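You operate a simulated robot arm through the tools that you are given. There is no shell and no other tool. Be economical: measure what you need, move in short steps, check, and stop when the job is done.

Carry out the task below with a simulated two-armed robot. There is one attempt and no reset: what you move stays moved.

## Task
Take the lid off the jar marked "gravel" on the work plate and lay it down there. Then put the purple brush on the pink drip tray. Then take the cartridge that says "refill" from the drying bench and leave it on the oven high shelf. Then put the top-up beaker on the bath low shelf. Then take the silt beaker and put it in the carry box. Then stack the square jar labelled "No. 2 BAY" from the island top on top of the square jar labelled "No. 3 REACH". Then take the yellow cover and put it on the flask low shelf. Then put the delta beaker in the sink bowl. Then take the drying pot that says "No. 5" from the top deck and put it on top of the handle block. Then close the paper door. Then shut the feeds door. Then take the paper pack labelled "grid" from the balance bench and leave it on the end high shelf. Keep to this order. Set down upright: top-up beaker, delta beaker.
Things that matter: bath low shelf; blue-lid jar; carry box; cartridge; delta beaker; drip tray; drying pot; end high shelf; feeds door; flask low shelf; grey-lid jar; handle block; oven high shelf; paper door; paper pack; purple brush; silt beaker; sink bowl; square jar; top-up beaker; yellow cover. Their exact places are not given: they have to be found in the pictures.

Only the result counts: the job must be done as asked and must still hold three seconds after the hand-in. Knocking over, shifting, dropping, spilling or breaking anything else fails it. Lids that push on must go on centred and level and be pressed home; caps that screw on are set level and turned clockwise until they are tight.

## Robot
Two 7-joint arms with two-finger parallel grippers on one trunk, on a base that drives. Base frame: it is fixed to the floor where the robot stands at the start and does not move with it; the origin is under the middle of the robot, x ahead of it, y to its left, z up. Readings come in m, rad, newtons and seconds.
The left shoulder is at the start at [-0.082, 0.119, 0.851], the right one opposite. With the tool pointing down near the work surface each hand reaches from about 0.1 to 0.56 m from the robot's upright axis, wherever it stands, measured 20 degrees to its own side. Places, roughly: bath low shelf [2.9, 0.6, 0.2]; blue-lid jar, grey-lid jar [0.5, 0, 1]; carry box [1.25, -0.25, 1]; cartridge [2.75, 1, 1]; delta beaker [1, -1, 0.75]; drip tray (13x10x3 cm) [0.6, 1.2, 0.9]; drying pot [1.5, -1.25, 0.75]; end high shelf [-1.1, 2.6, 0.5]; feeds door [-0.8, -2.8, 0.5]; flask low shelf [1.2, 0.9, 0.2]; handle block (13x18x13 cm) [1, -1.3, 0.8]; oven high shelf [2.9, 1.6, 0.5]; paper door [-0.7, -1.4, 0.5]; paper pack [-1, 2.25, 1]; purple brush (4x3x9 cm) [-1.1, 2.3, 0.9]; silt beaker [1.5, -0.25, 0.5]; sink bowl [2, -3.8, 0.7]; square jar [0.75, -0.5, 1]; top-up beaker [2.75, 0, 1]; yellow cover (8x8x4 cm) [0.6, -0.6, 0.9]. Payload 3.43 kg a hand.
Tool frame (each hand has its own): the origin (TCP) lies between the finger pads and is the grasp point; the fingertips stand 0.03 m ahead of it; z points along the fingers, y is the line along which they close. The gripper opens to 0.094 m. The fingers are 0.028 m wide and 0.01 m thick; the gripper's body (0.05 by 0.096 m) begins 0.055 m behind the TCP.
Orientation is that of the tool frame in the base frame, as [roll, pitch, yaw] about the fixed x, y, z axes, in that order (R = Rz(yaw) Ry(pitch) Rx(roll)). With the fingers straight down and closing along the base's y, the tool's x points along the base's -x, its y along +y and its z along -z.

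## Interface
- The arms move only by the tool servo_tool. It takes "left_steps", "right_steps" or both (then of equal length, played together; a hand with none holds still); each is a list of rows, each a list of 7 numbers: the shift along the tool's x, y, z in units of 30 mm (1.0 is 30 mm), then the turn, a rotation vector about the tool's x, y, z in units of 8 degrees (1.0 is 8 degrees), then the gripper command, from -1 (shut) to 1 (fully open), values between in proportion. In form: [[tx, ty, tz, ax, ay, az, hand], ...]. A call has 1 to 12 rows; each row shifts and turns the commanded pose from where the row before left it, along the tool's axes as they then stand. A call with a number of a shift or a turn outside -1 to 1 is refused whole. A row lasts 0.2 s, in which the tool goes at most 0.05 m and 0.15 rad; a call with a longer step from one row to the next is refused whole, and so is a gripper value outside its range. A pose out of reach is approached as far as the arm can. The call stops where the force on the tool passes 40 N (or 10 N more than at its start, if that is more) or the arm is blocked; 0.2 s more then pass. Each finger travels about 0.153 m/s and halts on what it meets, pressing with about 27 N; the grip force reading is that of the motor and also rises with nothing between the fingers. The clock runs only during rows and for 0.2 s after the last one: add rows that do not move to give the fingers time. The reply holds the time, the measured pose of the TCP, the force on the tool along the base axes, the opening and the grip force, in the units named above and with some noise, with the torque about the TCP (base axes, N m) and any sound that the robot's microphone picked up, and new pictures: "views" is both (left out), scene, wrist or none (wrist: the cameras of the hands that moved).
- Cameras (640 x 400 px; columns grow to the right, rows downward): "scene" is now at [0.0311, -0.0255, 1.5602]; the picture's right is [-0.34, -0.94, 0.00], its down [-0.69, 0.25, -0.68] and it looks along [0.64, -0.23, -0.73] (base axes); focal length 270 px, centre (320, 200). "left" rides on the left gripper at [0.076, -0.014, -0.102] in its tool frame; the picture's right is [0.18, 0.98, 0.00], its down [-0.75, 0.14, -0.64] and it looks along [-0.63, 0.12, 0.77] (tool axes); focal length 243 px, centre (320, 200). "right" rides on the right gripper at [0.076, 0.014, -0.103] in its tool frame; the picture's right is [-0.18, 0.98, 0.00], its down [-0.75, -0.14, -0.64] and it looks along [-0.63, -0.12, 0.77] (tool axes); focal length 243 px, centre (320, 200).
- lift_body(by): slides the trunk up (or, below 0, down) by that many m; the arms and the scene camera ride with it, the base frame stays. It gives what a move gives, with no picture.
- drive_base(legs): drives the robot by 1 to 6 legs, each [ahead, left, turn to the left] in m, m and rad, along the robot's own axes; the way and the turn of a leg run together, so that a leg with both is an arc; at most 1.5 m and 3.142 rad a leg. The arms and the cameras ride along, it lands a little off, and it stops where it bumps. It gives what a move gives, and a new picture of the scene camera.
- turn_head(pan, tilt): turns the head with the scene camera to pan (to the left, within 2.496 rad either way) and tilt (down, from -0.506 to 1.204), counted from straight ahead of the robot. It gives what a move gives, and a new picture of the scene camera.
- pixel_to_xyz(camera, pixels): for up to 12 pixels [column, row] of the newest picture of that camera ("zoom" is the newest enlarged one), the place [x, y, z] in the base frame of the surface seen there, good to about 0.002 m. The clock stands still meanwhile.
- enlarge(camera, box): a new picture of the part [left, top, right, bottom] of that camera's present view, enlarged. The clock stands still meanwhile.
- sign_off(): hands the job in; it is judged then, once.

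Work in short steps. Measure before you move; look again where a grasp or a placing could have gone wrong, and mend it. You have 357 turns and 360 pictures in all, those below and enlarged ones among them. Open the grippers and draw the arms clear of the work before you hand the job in, unless the task says otherwise; then end with one line.

The tools are called by a JSON object that holds its "name" and its "arguments". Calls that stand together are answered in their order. servo_tool: Moves the arms, as the interface text tells. Its arguments: {"type":"object","properties":{"left_steps":{"type":"array"},"right_steps":{"type":"array"},"views":{"type":"string","enum":["both","scene","wrist","none"]}},"required":[]} The other tools are called the same way: lift_body (by) slides the trunk up or down; drive_base (legs) drives the base; turn_head (pan, tilt) turns the head that bears the scene camera; pixel_to_xyz (camera, pixels) gives the place of the surface under pixels of a picture; enlarge (camera, box) takes an enlarged picture of a part of a camera's view; sign_off () hands the job in.

At the start:

```text
clock: 0.0
left_eef_pos: [0.2976, 0.0024, 1.2072]
left_ee_rot: [3.141, -0.001, 3.141]
left_contact_force: [0.8, -0.4, 0.3]
left_torque: [0.01, -0.01, 0.0]
left_width: 0.094
left_grasp_force: 0.0
right_eef_pos: [0.2672, -0.2471, 1.2397]
right_ee_rot: [3.141, 0.001, 3.141]
right_contact_force: [-0.3, -0.1, 0.1]
right_torque: [0.0, -0.01, 0.03]
right_width: 0.0938
right_grasp_force: 0.1
trunk travel left (down, up): [-0.275, 0.06]
robot x, y, heading: [-0.0008, -0.0013, -0.0]
head pan, tilt: [-0.346, 0.824]
```

scene: 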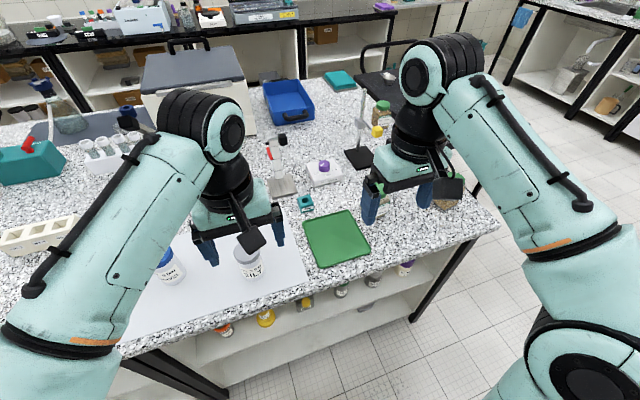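
right: 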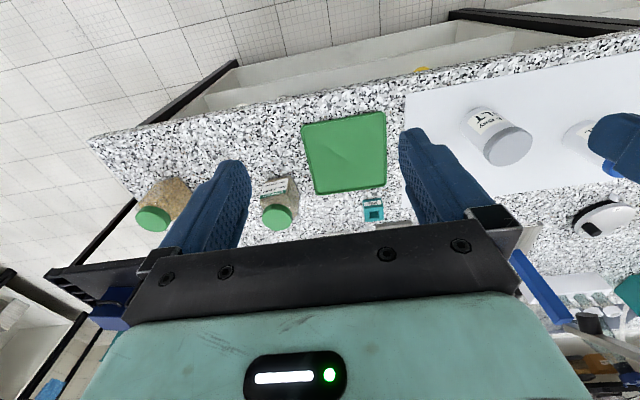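
left: 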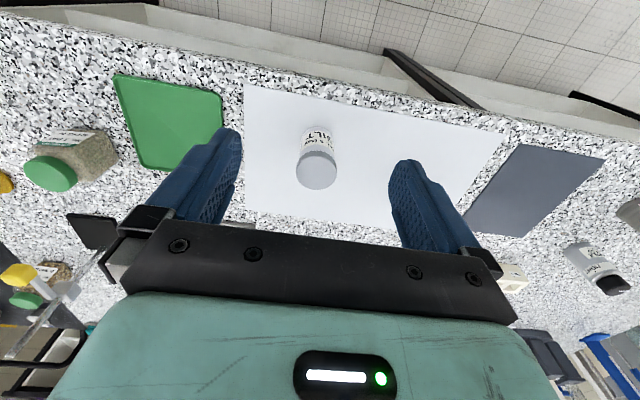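

The scene shows two jars on the white work plate at about (170,265) and (247,262). I enlarge the view to read their labels.

{"name": "enlarge", "arguments": {"camera": "scene", "box": [120, 220, 300, 320]}}

{"name": "turn_head", "arguments": {"pan": 0.3, "tilt": 0.7}}

```text
3.56 times, centred on (210, 270) of scene
```

zoom: 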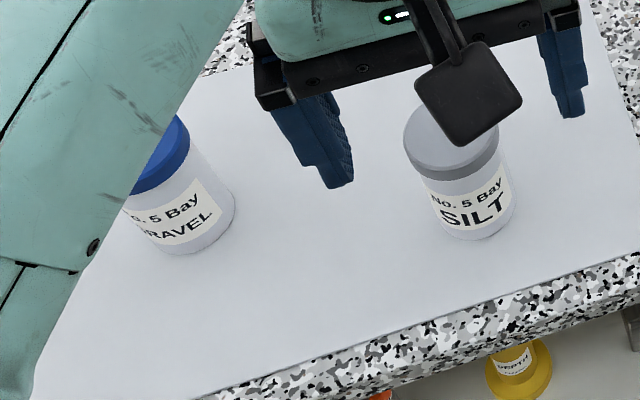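

```text
clock: 1.0
left_eef_pos: [0.296, 0.0025, 1.2052]
left_ee_rot: [-3.141, 0.001, -3.141]
left_contact_force: [-0.5, 0.1, -0.7]
left_torque: [0.01, -0.02, -0.01]
left_width: 0.0942
left_grasp_force: 0.1
right_eef_pos: [0.2674, -0.2464, 1.2396]
right_ee_rot: [3.141, 0.0, -3.142]
right_contact_force: [-0.3, 0.6, 0.0]
right_torque: [-0.01, 0.01, -0.02]
right_width: 0.0939
right_grasp_force: 0.0
trunk travel left (down, up): [-0.275, 0.06]
robot x, y, heading: [-0.0009, 0.0015, -0.004]
head pan, tilt: [0.3, 0.7]
```

scene: 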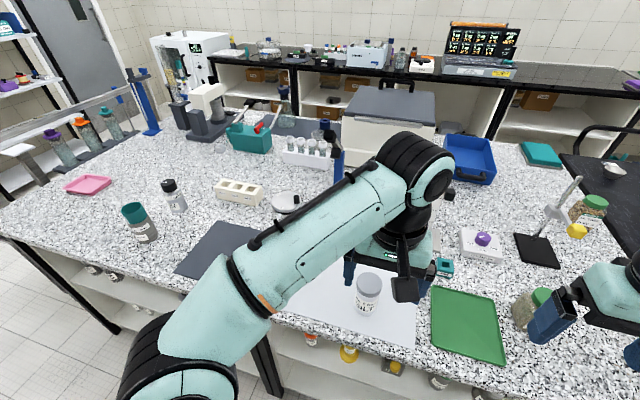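

The jar marked GRAVEL has the blue lid, but the left arm hides it in this picture. I turn the head back to measure it.

{"name": "turn_head", "arguments": {"pan": -0.4, "tilt": 1.0}}

```text
clock: 2.1
left_eef_pos: [0.2969, 0.0017, 1.2059]
left_ee_rot: [-3.141, 0.001, -3.141]
left_contact_force: [-0.1, 0.4, 0.3]
left_torque: [0.02, 0.0, 0.0]
left_width: 0.0941
left_grasp_force: 0.0
right_eef_pos: [0.2656, -0.2458, 1.239]
right_ee_rot: [-3.141, -0.001, 3.141]
right_contact_force: [0.8, 0.2, 0.1]
right_torque: [-0.01, 0.0, -0.04]
right_width: 0.094
right_grasp_force: 0.0
trunk travel left (down, up): [-0.275, 0.06]
robot x, y, heading: [-0.0027, 0.0039, 0.002]
head pan, tilt: [-0.4, 1.0]
```

scene: 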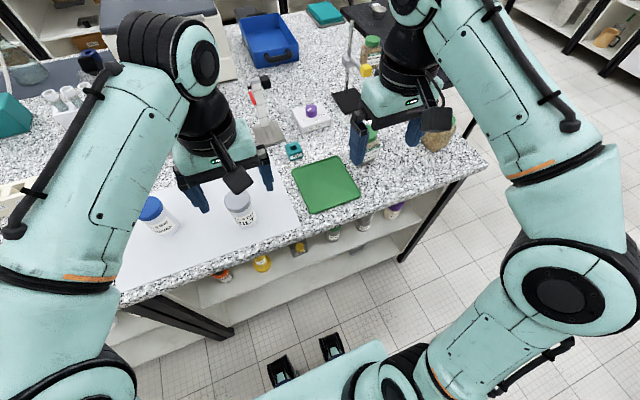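

Now the blue-lid jar is visible at (150,208); I measure it, the plate, the silt jar and the island edge.

{"name": "enlarge", "arguments": {"camera": "scene", "box": [120, 180, 280, 280]}}

{"name": "pixel_to_xyz", "arguments": {"camera": "scene", "pixels": [[150, 207], [150, 202], [160, 235], [237, 200], [245, 228], [140, 290], [280, 240], [450, 165], [325, 175], [170, 245]]}}

```text
4.00 times, centred on (200, 230) of scene
```

zoom: 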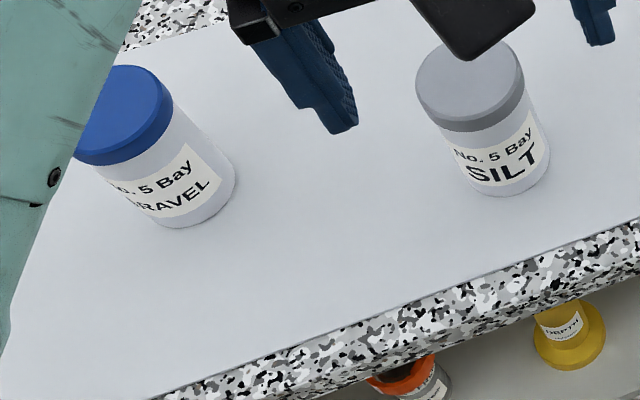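

```text
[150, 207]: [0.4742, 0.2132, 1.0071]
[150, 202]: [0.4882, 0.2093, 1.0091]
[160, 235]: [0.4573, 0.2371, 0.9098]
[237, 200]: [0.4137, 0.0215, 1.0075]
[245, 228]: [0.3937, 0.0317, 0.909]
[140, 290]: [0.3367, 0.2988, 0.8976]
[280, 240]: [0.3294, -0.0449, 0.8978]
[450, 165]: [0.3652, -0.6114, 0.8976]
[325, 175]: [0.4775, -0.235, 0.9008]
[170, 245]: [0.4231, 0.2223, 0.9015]
```

The lid's top centre is near [0.474, 0.213, 1.007]. I move the left hand above it at its present height and look with the wrist camera.

{"name": "servo_tool", "arguments": {"left_steps": [[-0.85, 1, 0, 0, 0, 0, 1], [-0.85, 1, 0, 0, 0, 0, 1], [-0.85, 1, 0, 0, 0, 0, 1], [-0.85, 1, 0, 0, 0, 0, 1], [-0.85, 1, 0, 0, 0, 0, 1], [-0.85, 1, 0, 0, 0, 0, 1], [-0.85, 1, 0, 0, 0, 0, 1], [0, 0, 0, 0, 0, 0, 1]], "views": "both"}}

```text
clock: 3.9
left_eef_pos: [0.4108, 0.1759, 1.1957]
left_ee_rot: [-3.141, 0.004, 3.141]
left_contact_force: [0.5, 0.5, 0.6]
left_torque: [0.0, -0.02, -0.01]
left_width: 0.0942
left_grasp_force: 0.0
left hand out of reach, approached as far as the arm can: row 4, 5, 6, 7
right_eef_pos: [0.267, -0.2468, 1.2384]
right_ee_rot: [3.141, 0.0, 3.141]
right_contact_force: [-0.2, 0.0, -0.8]
right_torque: [-0.02, -0.01, 0.03]
right_width: 0.0941
right_grasp_force: 0.0
trunk travel left (down, up): [-0.275, 0.06]
robot x, y, heading: [0.0023, 0.0014, -0.003]
head pan, tilt: [-0.4, 1.0]
```

scene: 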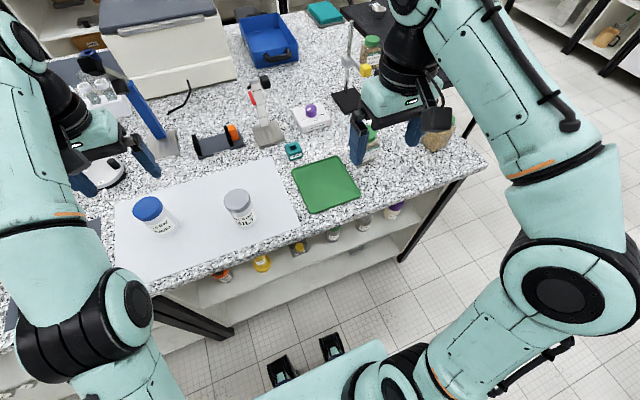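
left: 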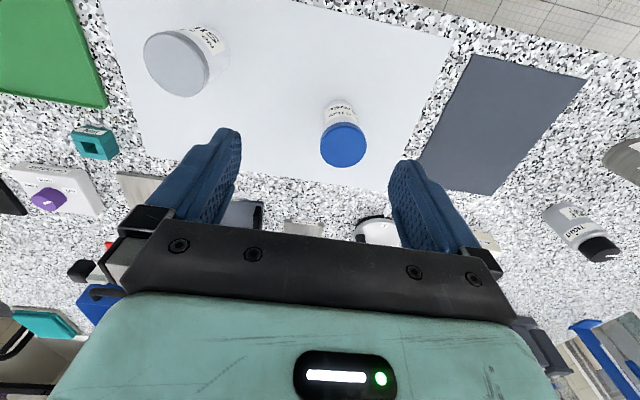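

The hand came up short at this height, where it gets to only [0.411, 0.176]. I measure the lid rim in the wrist picture, where it is centred at (343,145).

{"name": "pixel_to_xyz", "arguments": {"camera": "left", "pixels": [[343, 148], [322, 148], [364, 148], [343, 165], [343, 130], [338, 105]]}}

{"name": "servo_tool", "arguments": {"left_steps": [[0, 0, 1, 0, 0, 0, 1], [0, 0, 1, 0, 0, 0, 1], [0, 0, 0, 0, 0, 0, 1]], "views": "none"}}

```text
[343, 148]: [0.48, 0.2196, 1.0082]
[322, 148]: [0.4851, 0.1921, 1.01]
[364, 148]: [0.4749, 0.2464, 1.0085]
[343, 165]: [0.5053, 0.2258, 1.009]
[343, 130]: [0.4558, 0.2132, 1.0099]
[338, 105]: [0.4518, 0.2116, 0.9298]
```

```text
clock: 4.7
left_eef_pos: [0.4103, 0.1751, 1.1336]
left_ee_rot: [-3.14, 0.002, -3.14]
left_contact_force: [-0.6, -0.7, 0.2]
left_torque: [-0.02, 0.0, -0.02]
left_width: 0.0939
left_grasp_force: 0.1
right_eef_pos: [0.2672, -0.2461, 1.2387]
right_ee_rot: [-3.141, 0.0, -3.141]
right_contact_force: [0.2, -0.6, 0.2]
right_torque: [0.02, -0.03, 0.02]
right_width: 0.0943
right_grasp_force: 0.0
trunk travel left (down, up): [-0.275, 0.06]
robot x, y, heading: [0.0015, -0.0012, 0.0]
head pan, tilt: [-0.4, 1.0]
```

The call started from the measured pose. The lid is 5–6 cm wide and centred at about [0.480, 0.219]. I move over it and lower to grasp height.

{"name": "servo_tool", "arguments": {"left_steps": [[-0.78, 0.49, 0.5, 0, 0, 0, 1], [-0.78, 0.49, 0.5, 0, 0, 0, 1], [-0.78, 0.49, 0.5, 0, 0, 0, 1], [0, 0, 0, 0, 0, 0, 1]], "views": "wrist"}}

```text
clock: 5.7
left_eef_pos: [0.4797, 0.2188, 1.0887]
left_ee_rot: [3.141, 0.0, 3.141]
left_contact_force: [-0.5, -0.1, -0.2]
left_torque: [0.02, -0.01, 0.02]
left_width: 0.0942
left_grasp_force: 0.1
right_eef_pos: [0.2663, -0.2476, 1.2383]
right_ee_rot: [3.141, 0.0, 3.141]
right_contact_force: [-0.6, -0.3, 0.1]
right_torque: [0.01, 0.03, -0.01]
right_width: 0.094
right_grasp_force: 0.1
trunk travel left (down, up): [-0.275, 0.06]
robot x, y, heading: [0.002, 0.0026, -0.002]
head pan, tilt: [-0.4, 1.0]
```

left: 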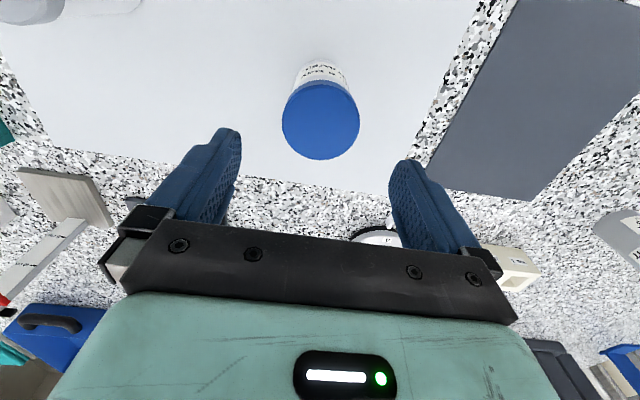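

The lid's disc spans columns 281–360 and rows 79–160. I measure its edges for the true centre.

{"name": "pixel_to_xyz", "arguments": {"camera": "left", "pixels": [[320, 120], [284, 120], [357, 120], [320, 157], [320, 84], [322, 72]]}}

```text
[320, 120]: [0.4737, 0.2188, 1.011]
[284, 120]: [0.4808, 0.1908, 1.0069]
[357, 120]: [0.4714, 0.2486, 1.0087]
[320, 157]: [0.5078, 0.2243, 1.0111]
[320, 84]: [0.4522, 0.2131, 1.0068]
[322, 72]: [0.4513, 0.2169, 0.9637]
```

The centre is [0.478, 0.220] and the width about 0.06. I go down to z≈1.0 and close.

{"name": "servo_tool", "arguments": {"left_steps": [[0, 0, 1, 0, 0, 0, 1], [0, 0, 1, 0, 0, 0, 1], [0, 0, 0.95, 0, 0, 0, 1], [0, 0, 0, 0, 0, 0, 0.3], [0, 0, 0, 0, 0, 0, -1], [0, 0, 0, 0, 0, 0, -1], [0, 0, 0, 0, 0, 0, -1]], "views": "wrist"}}

```text
clock: 7.3
left_eef_pos: [0.4794, 0.2218, 0.9973]
left_ee_rot: [-3.142, 0.001, -3.141]
left_contact_force: [0.8, -1.1, -1.0]
left_torque: [0.01, 0.01, 0.02]
left_width: 0.061
left_grasp_force: 27.3
right_eef_pos: [0.2677, -0.2476, 1.2388]
right_ee_rot: [-3.141, 0.001, 3.141]
right_contact_force: [0.4, 0.4, -0.5]
right_torque: [0.01, 0.0, 0.02]
right_width: 0.0941
right_grasp_force: 0.0
trunk travel left (down, up): [-0.275, 0.06]
robot x, y, heading: [-0.0008, -0.0027, -0.001]
head pan, tilt: [-0.4, 1.0]
```

left: 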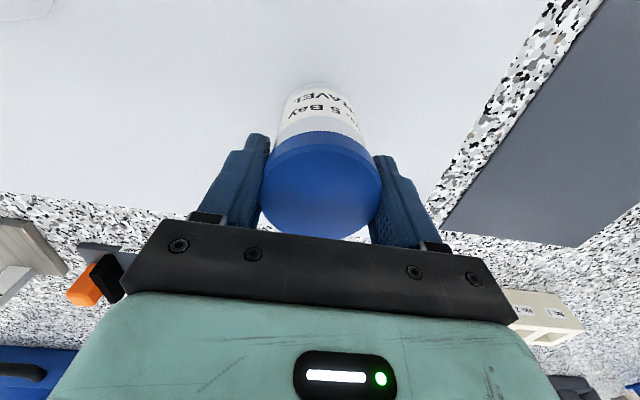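

The lid is held at 0.061 wide. I lift a centimetre and see whether the jar comes along.

{"name": "servo_tool", "arguments": {"left_steps": [[0, 0, -0.2, 0, 0, 0, -1], [0, 0, -0.2, 0, 0, 0, -1], [0, 0, 0, 0, 0, 0, -1]], "views": "both"}}

```text
clock: 8.1
left_eef_pos: [0.48, 0.2206, 1.0104]
left_ee_rot: [-3.141, 0.0, 3.142]
left_contact_force: [0.4, 0.7, -2.3]
left_torque: [-0.01, -0.01, 0.02]
left_width: 0.0607
left_grasp_force: 27.3
right_eef_pos: [0.2666, -0.2462, 1.2383]
right_ee_rot: [-3.14, 0.001, -3.141]
right_contact_force: [-0.4, 0.0, -0.3]
right_torque: [0.01, 0.01, 0.0]
right_width: 0.0937
right_grasp_force: 0.0
trunk travel left (down, up): [-0.275, 0.06]
robot x, y, heading: [0.0029, 0.0003, 0.002]
head pan, tilt: [-0.4, 1.0]
```

scene: 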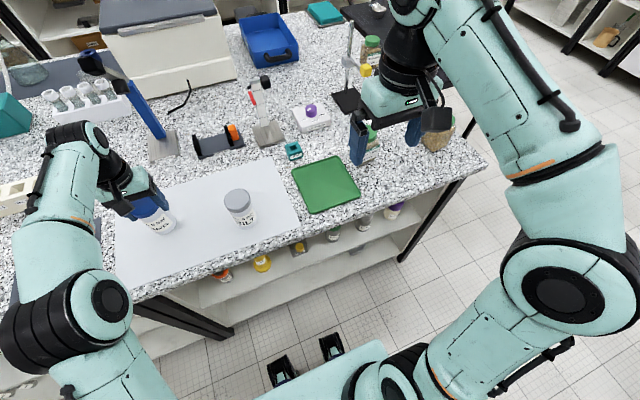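
left: 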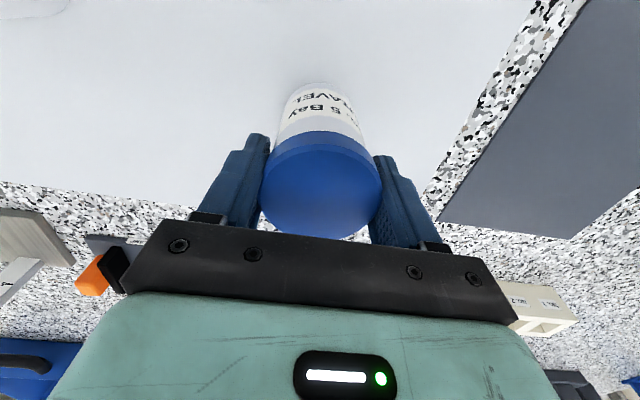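

A force of −2.3 N hints that the jar came along. I look closer.

{"name": "enlarge", "arguments": {"camera": "scene", "box": [110, 180, 210, 243]}}

{"name": "pixel_to_xyz", "arguments": {"camera": "left", "pixels": [[320, 125], [318, 100], [312, 84], [340, 84], [320, 140]]}}

```text
6.35 times, centred on (160, 212) of scene
```

zoom: 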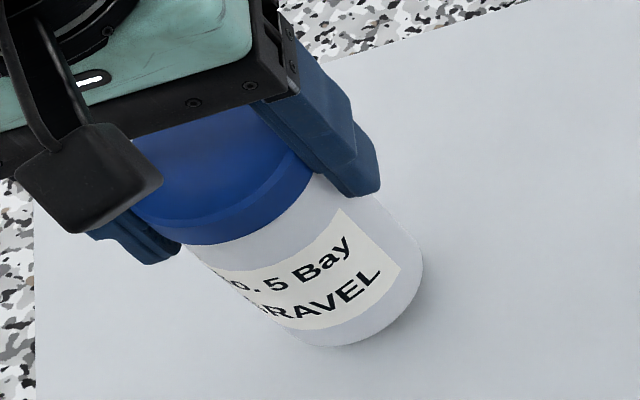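

```text
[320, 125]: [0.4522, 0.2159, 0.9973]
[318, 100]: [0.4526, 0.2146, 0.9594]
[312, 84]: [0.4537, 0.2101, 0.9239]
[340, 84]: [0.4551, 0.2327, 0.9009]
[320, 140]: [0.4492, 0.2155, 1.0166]
```

The jar came up with the lid, so the other hand must hold its body. I set the jar back down, release, and rise.

{"name": "servo_tool", "arguments": {"left_steps": [[0, 0, 0.2, 0, 0, 0, -1], [0, 0, 0.22, 0, 0, 0, -1], [0, 0, 0, 0, 0, 0, -1], [0, 0, 0, 0, 0, 0, 1], [0, 0, 0, 0, 0, 0, 1], [0, 0, -1, 0, 0, 0, 1], [0, 0, -1, 0, 0, 0, 1], [0, 0, 0, 0, 0, 0, 1]], "views": "scene"}}

```text
clock: 9.9
left_eef_pos: [0.4804, 0.2202, 1.0579]
left_ee_rot: [-3.141, -0.001, -3.141]
left_contact_force: [0.0, -1.2, -0.3]
left_torque: [-0.04, -0.02, -0.01]
left_width: 0.094
left_grasp_force: 0.1
right_eef_pos: [0.2673, -0.2461, 1.2389]
right_ee_rot: [-3.141, -0.001, 3.141]
right_contact_force: [-0.2, 0.6, -0.3]
right_torque: [0.0, -0.04, -0.01]
right_width: 0.094
right_grasp_force: 0.2
trunk travel left (down, up): [-0.275, 0.06]
robot x, y, heading: [0.002, 0.0032, 0.001]
head pan, tilt: [-0.4, 1.0]
```

scene: 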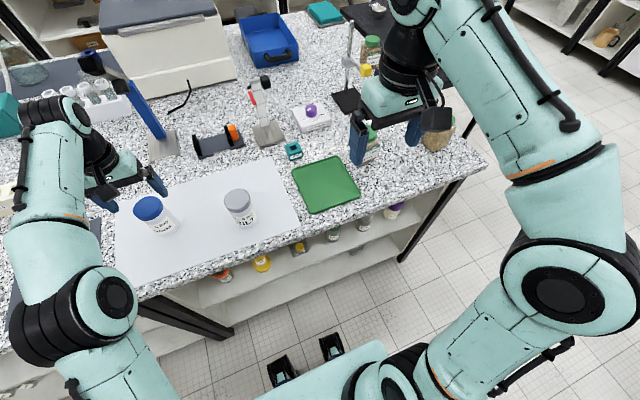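

The jar is back on the plate. I turn the left hand 90° so that its camera stands clear, and turn the right hand too, so that it can later lie flat with its camera up.

{"name": "servo_tool", "arguments": {"left_steps": [[0, 0, -0.5, 0, 0, 1, 1], [0, 0, 0, 0, 0, 1, 1], [0, 0, 0, 0, 0, 1, 1], [0, 0, 0, 0, 0, 1, 1], [0, 0, 0, 0, 0, 1, 1], [0, 0, 0, 0, 0, 1, 1], [0, 0, 0, 0, 0, 1, 1], [0, 0, 0, 0, 0, 1, 1], [0, 0, 0, 0, 0, 1, 1], [0, 0, 0, 0, 0, 1, 1], [0, 0, 0, 0, 0, 1, 1], [0, 0, 0, 0, 0, 0.25, 1]], "right_steps": [[0, 0, 0, 0, 0, 1, 1], [0, 0, 0, 0, 0, 1, 1], [0, 0, 0, 0, 0, 1, 1], [0, 0, 0, 0, 0, 1, 1], [0, 0, 0, 0, 0, 1, 1], [0, 0, 0, 0, 0, 1, 1], [0, 0, 0, 0, 0, 1, 1], [0, 0, 0, 0, 0, 1, 1], [0, 0, 0, 0, 0, 1, 1], [0, 0, 0, 0, 0, 1, 1], [0, 0, 0, 0, 0, 1, 1], [0, 0, 0, 0, 0, 1, 1]], "views": "scene"}}

```text
clock: 12.5
left_eef_pos: [0.4788, 0.2193, 1.0731]
left_ee_rot: [-3.14, -0.001, 1.571]
left_contact_force: [0.2, -0.1, -0.7]
left_torque: [-0.01, 0.01, -0.01]
left_width: 0.094
left_grasp_force: 0.0
right_eef_pos: [0.2669, -0.2484, 1.2385]
right_ee_rot: [3.14, 0.002, 1.463]
right_contact_force: [0.3, 0.6, 0.1]
right_torque: [-0.03, -0.02, -0.07]
right_width: 0.0938
right_grasp_force: 0.0
trunk travel left (down, up): [-0.275, 0.06]
robot x, y, heading: [-0.0028, -0.0006, 0.0]
head pan, tilt: [-0.4, 1.0]
```

scene: 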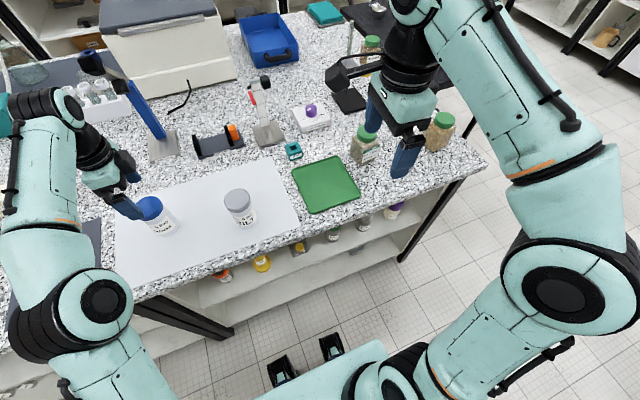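

The turn worked. Next I yaw the right hand a further 48° and begin pitching it level.

{"name": "servo_tool", "arguments": {"right_steps": [[0, 0, 0, 0, 0, 1, 1], [0, 0, 0, 0, 0, 1, 1], [0, 0, 0, 0, 0, 1, 1], [0, 0, 0, 0, 0, 1, 1], [0, 0, 0, 0, 0, 1, 1], [0, 0, 0, 0, 0, 1, 1], [0, 0, 0, 0, 1, 0, 1], [0, 0, 0, 0, 1, 0, 1], [0, 0, 0, 0, 1, 0, 1], [0, 0, 0, 0, 1, 0, 1], [0, 0, 0, 0, 1, 0, 1], [0, 0, 0, 0, 1, 0, 1]], "views": "none"}}

{"name": "servo_tool", "arguments": {"right_steps": [[0, 0, 0, 0, 1, 0, 1], [0, 0, 0, 0, 1, 0, 1], [0, 0, 0, 0, 1, 0, 1], [0, 0, 0, 0, 1, 0, 1], [0, 0, 0, 0, 1, 0, 1], [0, 0, 0, 0, 0.25, 0, 1]], "views": "scene"}}

```text
clock: 15.1
left_eef_pos: [0.4804, 0.2197, 1.0735]
left_ee_rot: [-3.142, 0.0, 1.571]
left_contact_force: [-0.3, 0.2, -0.8]
left_torque: [0.03, 0.01, 0.04]
left_width: 0.0939
left_grasp_force: 0.1
right_eef_pos: [0.2672, -0.2483, 1.2377]
right_ee_rot: [3.14, -0.84, 0.627]
right_contact_force: [0.5, 0.1, -0.8]
right_torque: [0.02, -0.04, -0.01]
right_width: 0.0941
right_grasp_force: 0.1
trunk travel left (down, up): [-0.275, 0.06]
robot x, y, heading: [0.001, 0.0009, 0.002]
head pan, tilt: [-0.4, 1.0]
```

```text
clock: 16.5
left_eef_pos: [0.481, 0.2189, 1.0738]
left_ee_rot: [-3.142, 0.001, 1.57]
left_contact_force: [0.4, -0.5, 0.7]
left_torque: [0.06, 0.02, -0.03]
left_width: 0.094
left_grasp_force: 0.2
right_eef_pos: [0.267, -0.2474, 1.2398]
right_ee_rot: [0.802, -1.57, 2.968]
right_contact_force: [0.0, 0.7, -0.7]
right_torque: [-0.01, 0.0, -0.01]
right_width: 0.0941
right_grasp_force: 0.0
trunk travel left (down, up): [-0.275, 0.06]
robot x, y, heading: [-0.0011, 0.0051, -0.002]
head pan, tilt: [-0.4, 1.0]
```

scene: 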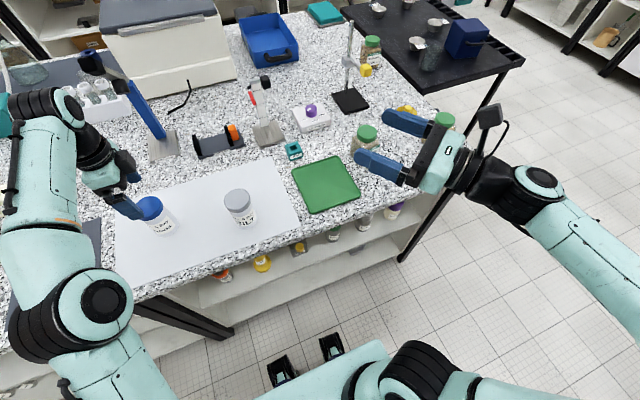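

The right hand lies level with its camera up. I bring it over to about 14 cm short of the jar, still high.

{"name": "servo_tool", "arguments": {"right_steps": [[0, -0.84, 1, 0, 0, 0, 1], [0, -0.84, 1, 0, 0, 0, 1], [0, -0.84, 1, 0, 0, 0, 1], [0, -0.84, 1, 0, 0, 0, 1], [0, -0.84, 1, 0, 0, 0, 1], [0, -0.84, 1, 0, 0, 0, 1], [0, -0.84, 1, 0, 0, 0, 1], [0, -0.84, 1, 0, 0, 0, 1], [0, -0.84, 1, 0, 0, 0, 1], [0, -0.84, 1, 0, 0, 0, 1], [0, 0, 0, 0, 0, 0, 1]], "views": "scene"}}

```text
clock: 18.8
left_eef_pos: [0.4803, 0.226, 1.0709]
left_ee_rot: [-3.139, -0.005, 1.582]
left_contact_force: [0.7, 0.6, 0.3]
left_torque: [-0.01, 0.0, -0.03]
left_width: 0.094
left_grasp_force: 0.1
right_eef_pos: [0.3582, 0.1329, 1.24]
right_ee_rot: [2.57, -1.569, 1.198]
right_contact_force: [-6.6, -10.7, -1.5]
right_torque: [0.12, -0.1, 0.46]
right_width: 0.0916
right_grasp_force: 0.0
trunk travel left (down, up): [-0.275, 0.06]
robot x, y, heading: [0.0015, -0.0009, -0.002]
head pan, tilt: [-0.4, 1.0]
stopped in row 11 (right hand): the force on the tool passed its limit at 62 N (the readings are from after the stop); the commanded pose is now the measured one
```

scene: 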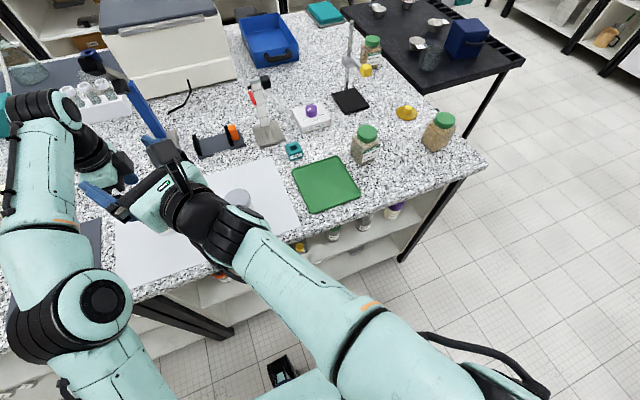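

The right fingers brushed the left wrist. I back off 6 cm, then lower to jar-body height.

{"name": "servo_tool", "arguments": {"right_steps": [[0, 0, -1, 0, 0, 0, 1], [0, 0, -1, 0, 0, 0, 1], [-1, 0, 0, 0, 0, 0, 1], [-1, 0, 0, 0, 0, 0, 1], [-1, 0, 0, 0, 0, 0, 1], [-1, 0, 0, 0, 0, 0, 1], [-1, 0, 0, 0, 0, 0, 1], [-1, 0, 0, 0, 0, 0, 1], [-1, 0, 0, 0, 0, 0, 1], [-1, 0, 0, 0, 0, 0, 1], [-0.8, 0, 0, 0, 0, 0, 1], [0, 0, 0, 0, 0, 0, 1]], "views": "both"}}

```text
clock: 20.3
left_eef_pos: [0.4787, 0.2249, 1.0714]
left_ee_rot: [-3.139, -0.003, 1.581]
left_contact_force: [-0.2, -0.4, -0.1]
left_torque: [-0.03, -0.03, 0.01]
left_width: 0.0941
left_grasp_force: 0.0
right_eef_pos: [0.2724, 0.1233, 1.1564]
right_ee_rot: [-1.121, -1.311, -1.225]
right_contact_force: [-0.2, -0.7, -0.2]
right_torque: [0.0, 0.0, -0.01]
right_width: 0.0938
right_grasp_force: 0.0
trunk travel left (down, up): [-0.275, 0.06]
robot x, y, heading: [-0.0032, -0.0002, -0.0]
head pan, tilt: [-0.4, 1.0]
stopped in row 7 (right hand): the arm was blocked; the commanded pose is now the measured one
```

scene: 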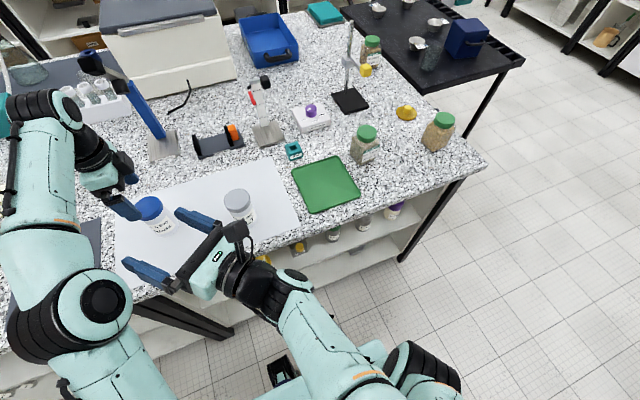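
right: 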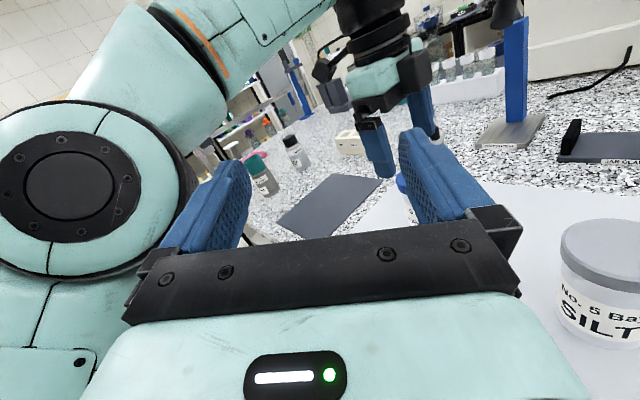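

The right arm is too folded to get down there. Instead I'll part jar and lid in the air, so first I bring the right hand back up, clear and level, at a yaw near 55°.

{"name": "servo_tool", "arguments": {"right_steps": [[1, 0, 0, 0, 0, 0, 1], [1, 0, 0, 0, 0, 0, 1], [1, 0, 0, 0, 0, 0, 1], [0, 0, 0, 0.575, -0.465, -0.79, 1], [0, 0, 0, 0.575, -0.465, -0.79, 1], [0, 0.87, -1, 0, 0, 0, 1], [0, 0.87, -1, 0, 0, 0, 1], [0, 0.87, -1, 0, 0, 0, 1], [0, 0.87, -1, 0, 0, 0, 1], [0, 0.87, -1, 0, 0, 0, 1], [0, 0, 0, 0, 0, 0, 1]], "views": "scene"}}

```text
refused: row 4 steps farther than a row can; nothing moved
```

A row was slightly too large, so I split the turn in three.

{"name": "servo_tool", "arguments": {"right_steps": [[1, 0, 0, 0, 0, 0, 1], [1, 0, 0, 0, 0, 0, 1], [1, 0, 0, 0, 0, 0, 1], [0, 0, 0, 0.383, -0.31, -0.527, 1], [0, 0, 0, 0.383, -0.31, -0.527, 1], [0, 0, 0, 0.383, -0.31, -0.527, 1], [0, 0.87, -1, 0, 0, 0, 1], [0, 0.87, -1, 0, 0, 0, 1], [0, 0.87, -1, 0, 0, 0, 1], [0, 0.87, -1, 0, 0, 0, 1], [0, 0.87, -1, 0, 0, 0, 1], [0, 0, 0, 0, 0, 0, 1]], "views": "scene"}}

```text
clock: 22.9
left_eef_pos: [0.4807, 0.2241, 1.0712]
left_ee_rot: [-3.138, -0.004, 1.581]
left_contact_force: [0.0, -0.6, -0.9]
left_torque: [-0.03, -0.02, 0.0]
left_width: 0.094
left_grasp_force: 0.0
right_eef_pos: [0.3013, -0.097, 1.243]
right_ee_rot: [-1.301, -1.569, -0.886]
right_contact_force: [0.7, 0.2, 0.5]
right_torque: [0.04, -0.04, -0.01]
right_width: 0.094
right_grasp_force: 0.0
trunk travel left (down, up): [-0.275, 0.06]
robot x, y, heading: [-0.0031, -0.0019, 0.001]
head pan, tilt: [-0.4, 1.0]
```

scene: 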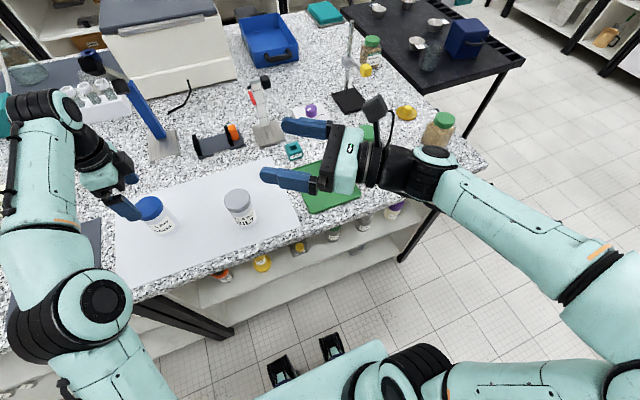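

The right hand is parked level. I lower the left hand (closing along x now) onto the lid and grip it.

{"name": "servo_tool", "arguments": {"left_steps": [[-0.15, 0, 0.8, 0, 0, 0, 1], [0, 0, 0.8, 0, 0, 0, 1], [0, 0, 0.65, 0, 0, 0, 1], [0, 0, 0, 0, 0, 0, 0.3], [0, 0, 0, 0, 0, 0, -1], [0, 0, 0, 0, 0, 0, -1], [0, 0, 0, 0, 0, 0, -1]], "views": "wrist"}}

```text
clock: 24.5
left_eef_pos: [0.4808, 0.2215, 1.0027]
left_ee_rot: [-3.138, -0.003, 1.581]
left_contact_force: [0.3, 0.7, -0.9]
left_torque: [0.01, 0.03, 0.0]
left_width: 0.062
left_grasp_force: 27.2
right_eef_pos: [0.3008, -0.0959, 1.2428]
right_ee_rot: [-1.144, -1.567, -1.045]
right_contact_force: [0.1, -0.5, 0.6]
right_torque: [-0.03, -0.02, 0.01]
right_width: 0.0938
right_grasp_force: 0.1
trunk travel left (down, up): [-0.275, 0.06]
robot x, y, heading: [0.0002, -0.0003, 0.002]
head pan, tilt: [-0.4, 1.0]
```

left: 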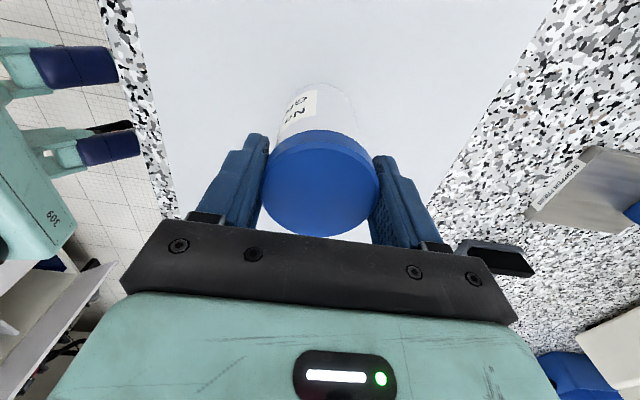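

The lid is held. I lift the jar and bring it a little nearer, to about [0.42, 0.17].

{"name": "servo_tool", "arguments": {"left_steps": [[0, 0, -0.9, 0, 0, 0, -1], [-0.33, -0.4, -0.9, 0, 0, 0, -1], [-0.33, -0.4, -0.9, 0, 0, 0, -1], [-0.33, -0.4, -0.9, 0, 0, 0, -1], [-0.33, -0.4, -0.9, 0, 0, 0, -1], [-0.33, -0.4, -0.9, 0, 0, 0, -1], [0, 0, 0, 0, 0, 0, -1]], "views": "scene"}}

```text
clock: 26.1
left_eef_pos: [0.42, 0.1687, 1.1685]
left_ee_rot: [-3.138, -0.003, 1.581]
left_contact_force: [0.7, -0.1, -1.8]
left_torque: [0.03, 0.01, -0.04]
left_width: 0.0615
left_grasp_force: 27.3
right_eef_pos: [0.3013, -0.0962, 1.2436]
right_ee_rot: [-1.223, -1.569, -0.966]
right_contact_force: [-0.2, -0.2, 0.5]
right_torque: [-0.01, 0.0, 0.0]
right_width: 0.094
right_grasp_force: 0.1
trunk travel left (down, up): [-0.275, 0.06]
robot x, y, heading: [0.0023, 0.0, -0.001]
head pan, tilt: [-0.4, 1.0]
```

scene: 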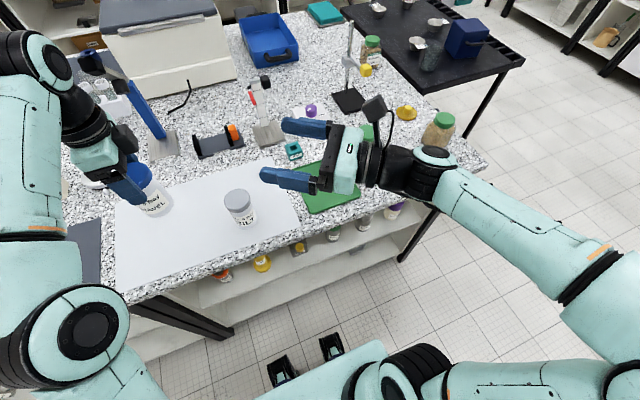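

The jar hangs with its axis at [0.420, 0.169]; its body spans z 1.07–1.155. I bring the right hand to 12 cm short of it at z=1.10.

{"name": "servo_tool", "arguments": {"right_steps": [[-0.79, -0.305, 0.92, 0, 0, 0, 1], [-0.79, -0.305, 0.92, 0, 0, 0, 1], [-0.79, -0.305, 0.92, 0, 0, 0, 1], [-0.79, -0.305, 0.92, 0, 0, 0, 1], [-0.79, -0.305, 0.92, 0, 0, 0, 1], [-0.79, -0.305, 0.92, 0, 0, 0, 1], [0, 0, 0, 0, 0, 0, 1]], "views": "both"}}

```text
clock: 27.7
left_eef_pos: [0.42, 0.1675, 1.1667]
left_ee_rot: [-3.138, -0.002, 1.579]
left_contact_force: [0.1, 0.0, -1.7]
left_torque: [0.02, -0.01, 0.02]
left_width: 0.0616
left_grasp_force: 27.6
right_eef_pos: [0.3476, 0.0712, 1.1022]
right_ee_rot: [-0.873, -1.568, -1.315]
right_contact_force: [0.3, 0.3, -0.4]
right_torque: [0.03, 0.02, 0.02]
right_width: 0.0943
right_grasp_force: 0.1
trunk travel left (down, up): [-0.275, 0.06]
robot x, y, heading: [0.0005, -0.0014, 0.003]
head pan, tilt: [-0.4, 1.0]
```

scene: 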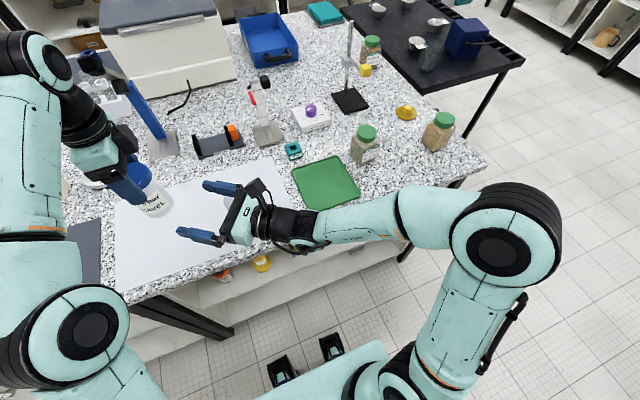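
right: 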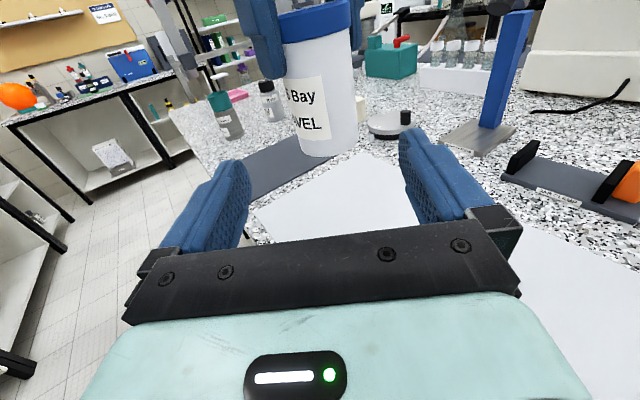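

The jar lies centred ahead between the right fingers. I advance 12 cm and look before closing.

{"name": "servo_tool", "arguments": {"right_steps": [[0, 0, 1, 0, 0, 0, 1], [0, 0, 1, 0, 0, 0, 1], [0, 0, 1, 0, 0, 0, 1], [0, 0, 0.9, 0, 0, 0, 1], [0, 0, 0, 0, 0, 0, 1]], "views": "both"}}

```text
clock: 28.9
left_eef_pos: [0.4196, 0.1673, 1.1674]
left_ee_rot: [-3.137, -0.003, 1.578]
left_contact_force: [0.2, -0.3, -1.5]
left_torque: [0.03, -0.02, 0.0]
left_width: 0.0613
left_grasp_force: 27.6
right_eef_pos: [0.4163, 0.1662, 1.1029]
right_ee_rot: [-1.108, -1.567, -1.077]
right_contact_force: [-0.5, 0.8, -0.5]
right_torque: [0.02, -0.01, -0.01]
right_width: 0.0941
right_grasp_force: 0.1
trunk travel left (down, up): [-0.275, 0.06]
robot x, y, heading: [0.0008, -0.0014, -0.006]
head pan, tilt: [-0.4, 1.0]
```

scene: 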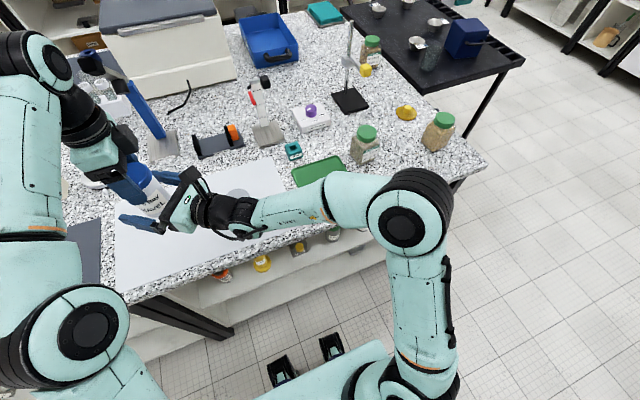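
right: 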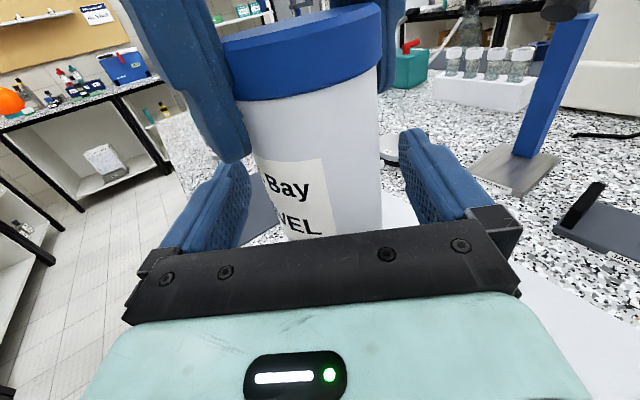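

Aligned: the left fingertip is just above the right finger. I close the right hand on the body.

{"name": "servo_tool", "arguments": {"right_steps": [[0, 0, 0, 0, 0, 0, 0.4], [0, 0, 0, 0, 0, 0, 0.2], [0, 0, 0, 0, 0, 0, -1], [0, 0, 0, 0, 0, 0, -1]], "views": "wrist"}}

```text
clock: 29.9
left_eef_pos: [0.4201, 0.169, 1.1674]
left_ee_rot: [-3.137, -0.004, 1.581]
left_contact_force: [-11.8, 1.9, -0.5]
left_torque: [0.15, 0.28, 0.0]
left_width: 0.0611
left_grasp_force: 27.1
right_eef_pos: [0.4168, 0.166, 1.1032]
right_ee_rot: [-1.314, -1.568, -0.875]
right_contact_force: [10.5, -1.8, -0.2]
right_torque: [-0.05, 0.4, -0.05]
right_width: 0.0615
right_grasp_force: 27.1
trunk travel left (down, up): [-0.275, 0.06]
robot x, y, heading: [-0.0004, -0.0018, -0.005]
head pan, tilt: [-0.4, 1.0]
```

right: 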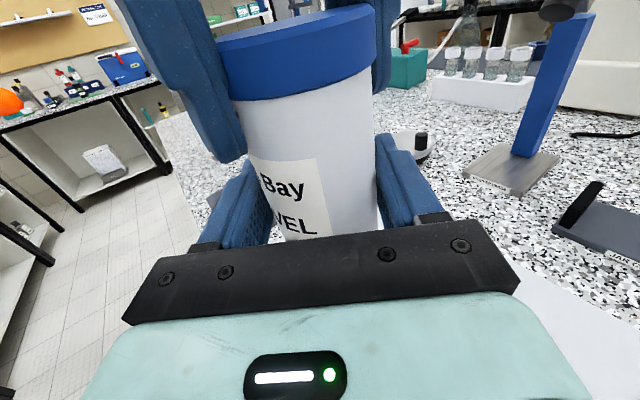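

Both hands hold. I pull the lid straight up with the left hand.

{"name": "servo_tool", "arguments": {"left_steps": [[0, 0, -0.15, 0, 0, 0, -1], [0, 0, -0.15, 0, 0, 0, -1], [0, 0, -0.2, 0, 0, 0, -1], [0, 0, -0.3, 0, 0, 0, -1], [0, 0, -0.3, 0, 0, 0, -1], [0, 0, 0, 0, 0, 0, -1]], "views": "both"}}

```text
clock: 31.3
left_eef_pos: [0.4202, 0.1679, 1.1823]
left_ee_rot: [-3.14, -0.004, 1.581]
left_contact_force: [0.8, 5.6, -23.6]
left_torque: [0.01, -0.08, 0.27]
left_width: 0.061
left_grasp_force: 27.0
left hand out of reach, approached as far as the arm can: row 4, 5
right_eef_pos: [0.4172, 0.1664, 1.1055]
right_ee_rot: [-0.107, -1.562, -2.079]
right_contact_force: [-0.3, -4.8, 21.4]
right_torque: [0.44, -0.01, -0.26]
right_width: 0.0609
right_grasp_force: 26.8
trunk travel left (down, up): [-0.275, 0.06]
robot x, y, heading: [0.0001, -0.0009, -0.001]
head pan, tilt: [-0.4, 1.0]
```

scene: 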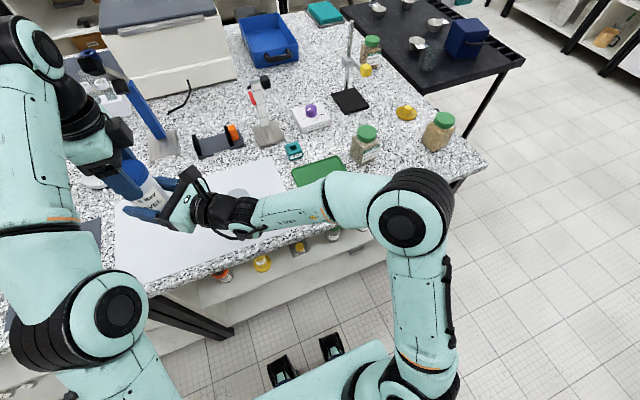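
left: 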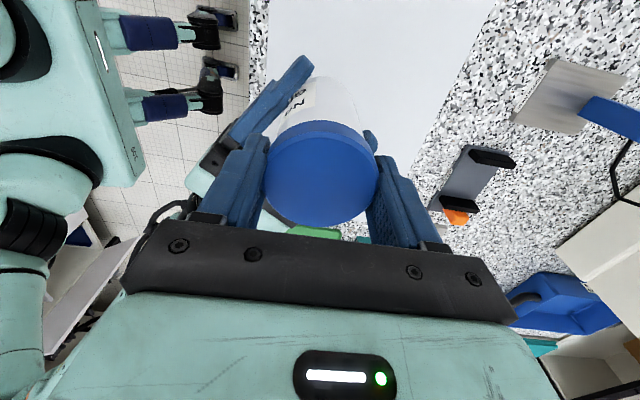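

The pull reads 23 N and the left hand is at its reach limit. I check the lid gap with the right camera.

{"name": "enlarge", "arguments": {"camera": "right", "box": [160, 0, 480, 200]}}

```text
2.00 times, centred on (320, 100) of right
```

zoom: 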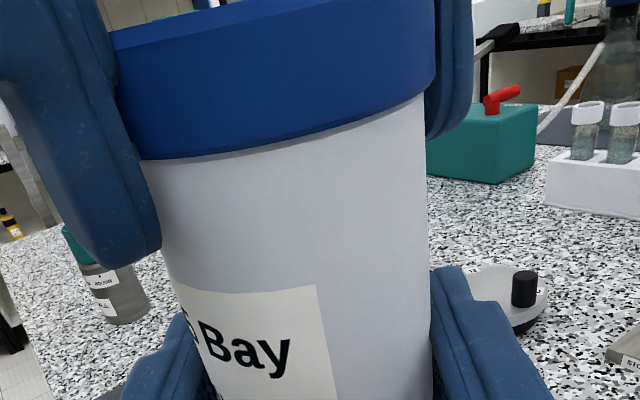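

The lid still sits on the jar, so it is probably screwed on. I relax the pull and twist counter-clockwise (seen from above) with the left hand.

{"name": "servo_tool", "arguments": {"left_steps": [[0, 0, 0.1, 0, 0, 0, -1], [0, 0, 0, 0, 0, -0.7, -1], [0, 0, 0, 0, 0, -0.7, -1], [0, 0, 0, 0, 0, -0.7, -1], [0, 0, 0, 0, 0, -0.7, -1], [0, 0, 0, 0, 0, -0.7, -1], [0, 0, 0, 0, 0, 0, -1]], "views": "wrist"}}

{"name": "enlarge", "arguments": {"camera": "right", "box": [160, 0, 480, 200]}}

```text
clock: 32.9
left_eef_pos: [0.4209, 0.1688, 1.1787]
left_ee_rot: [-3.142, -0.004, 2.071]
left_contact_force: [6.8, 2.0, -7.0]
left_torque: [-0.17, -0.45, 0.02]
left_width: 0.061
left_grasp_force: 27.4
right_eef_pos: [0.4162, 0.1668, 1.1018]
right_ee_rot: [-1.741, -1.567, -0.445]
right_contact_force: [-7.4, -2.0, 6.4]
right_torque: [0.36, -0.09, 0.03]
right_width: 0.0606
right_grasp_force: 27.1
trunk travel left (down, up): [-0.275, 0.06]
robot x, y, heading: [-0.0039, -0.0025, -0.003]
head pan, tilt: [-0.4, 1.0]
```

left: 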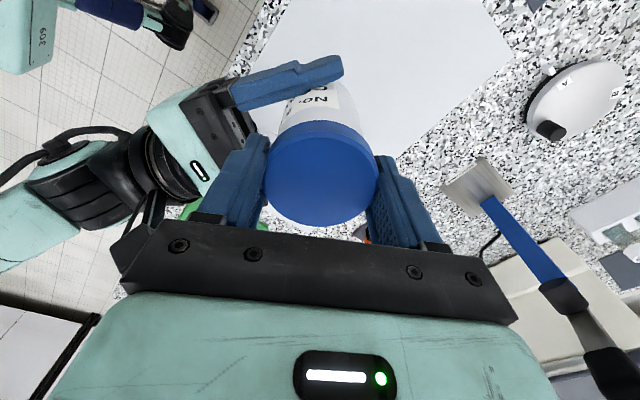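

```text
2.00 times, centred on (320, 100) of right
```

zoom: 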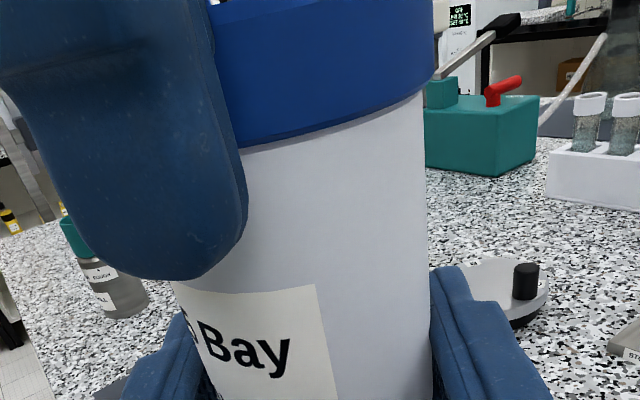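

The body held while the hand turned with little torque, so the lid is turning. I continue another 48° counter-clockwise.

{"name": "servo_tool", "arguments": {"left_steps": [[0, 0, 0, 0, 0, -0.9, -1], [0, 0, 0, 0, 0, -0.9, -1], [0, 0, 0, 0, 0, -0.9, -1], [0, 0, 0, 0, 0, -0.9, -1], [0, 0, 0, 0, 0, -0.9, -1], [0, 0, 0, 0, 0, -0.9, -1], [0, 0, -0.15, 0, 0, 0, -1], [0, 0, 0, 0, 0, 0, -1]], "views": "wrist"}}

{"name": "enlarge", "arguments": {"camera": "right", "box": [160, 0, 480, 200]}}

```text
clock: 34.7
left_eef_pos: [0.4197, 0.1679, 1.1818]
left_ee_rot: [3.14, -0.008, 2.822]
left_contact_force: [6.9, -2.4, -10.3]
left_torque: [0.01, -0.48, 0.04]
left_width: 0.0608
left_grasp_force: 27.3
right_eef_pos: [0.4159, 0.1672, 1.1062]
right_ee_rot: [-0.275, -1.564, -1.914]
right_contact_force: [-5.9, 2.2, 9.8]
right_torque: [-0.09, 0.0, -0.01]
right_width: 0.0607
right_grasp_force: 27.6
trunk travel left (down, up): [-0.275, 0.06]
robot x, y, heading: [-0.0018, 0.002, 0.002]
head pan, tilt: [-0.4, 1.0]
```

left: 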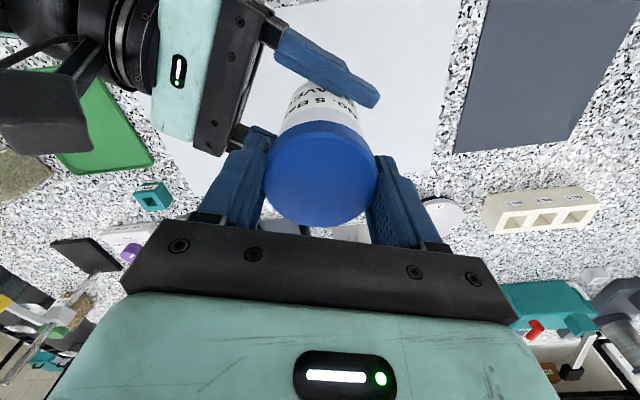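

```text
2.00 times, centred on (320, 100) of right
```

zoom: 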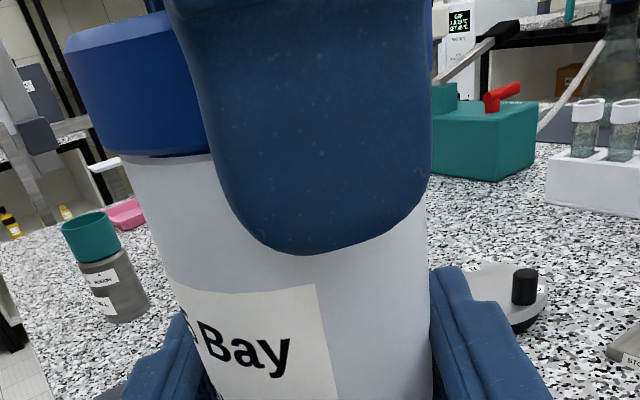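

There may be a small gap under the lid. I pull by lowering the right hand (jar body) slowly 2 cm while the left holds.

{"name": "servo_tool", "arguments": {"right_steps": [[-0.2, 0, 0, 0, 0, 0, -1], [-0.2, 0, 0, 0, 0, 0, -1], [-0.2, 0, 0, 0, 0, 0, -1], [0, 0, 0, 0, 0, 0, -1]], "views": "wrist"}}

```text
clock: 35.7
left_eef_pos: [0.42, 0.1694, 1.1829]
left_ee_rot: [3.137, -0.004, 2.824]
left_contact_force: [0.2, 0.8, -23.0]
left_torque: [0.21, 0.09, 0.0]
left_width: 0.06
left_grasp_force: 27.1
right_eef_pos: [0.4181, 0.1663, 1.0847]
right_ee_rot: [-0.223, -1.563, -1.965]
right_contact_force: [-0.6, -0.6, 22.1]
right_torque: [-0.04, -0.15, -0.01]
right_width: 0.0601
right_grasp_force: 27.2
trunk travel left (down, up): [-0.275, 0.06]
robot x, y, heading: [-0.0013, 0.0007, -0.001]
head pan, tilt: [-0.4, 1.0]
```

right: 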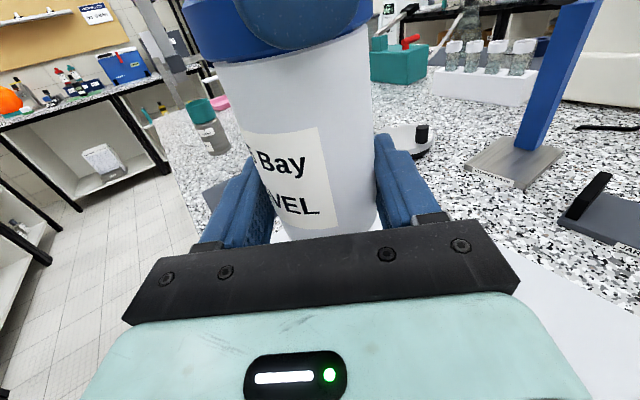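

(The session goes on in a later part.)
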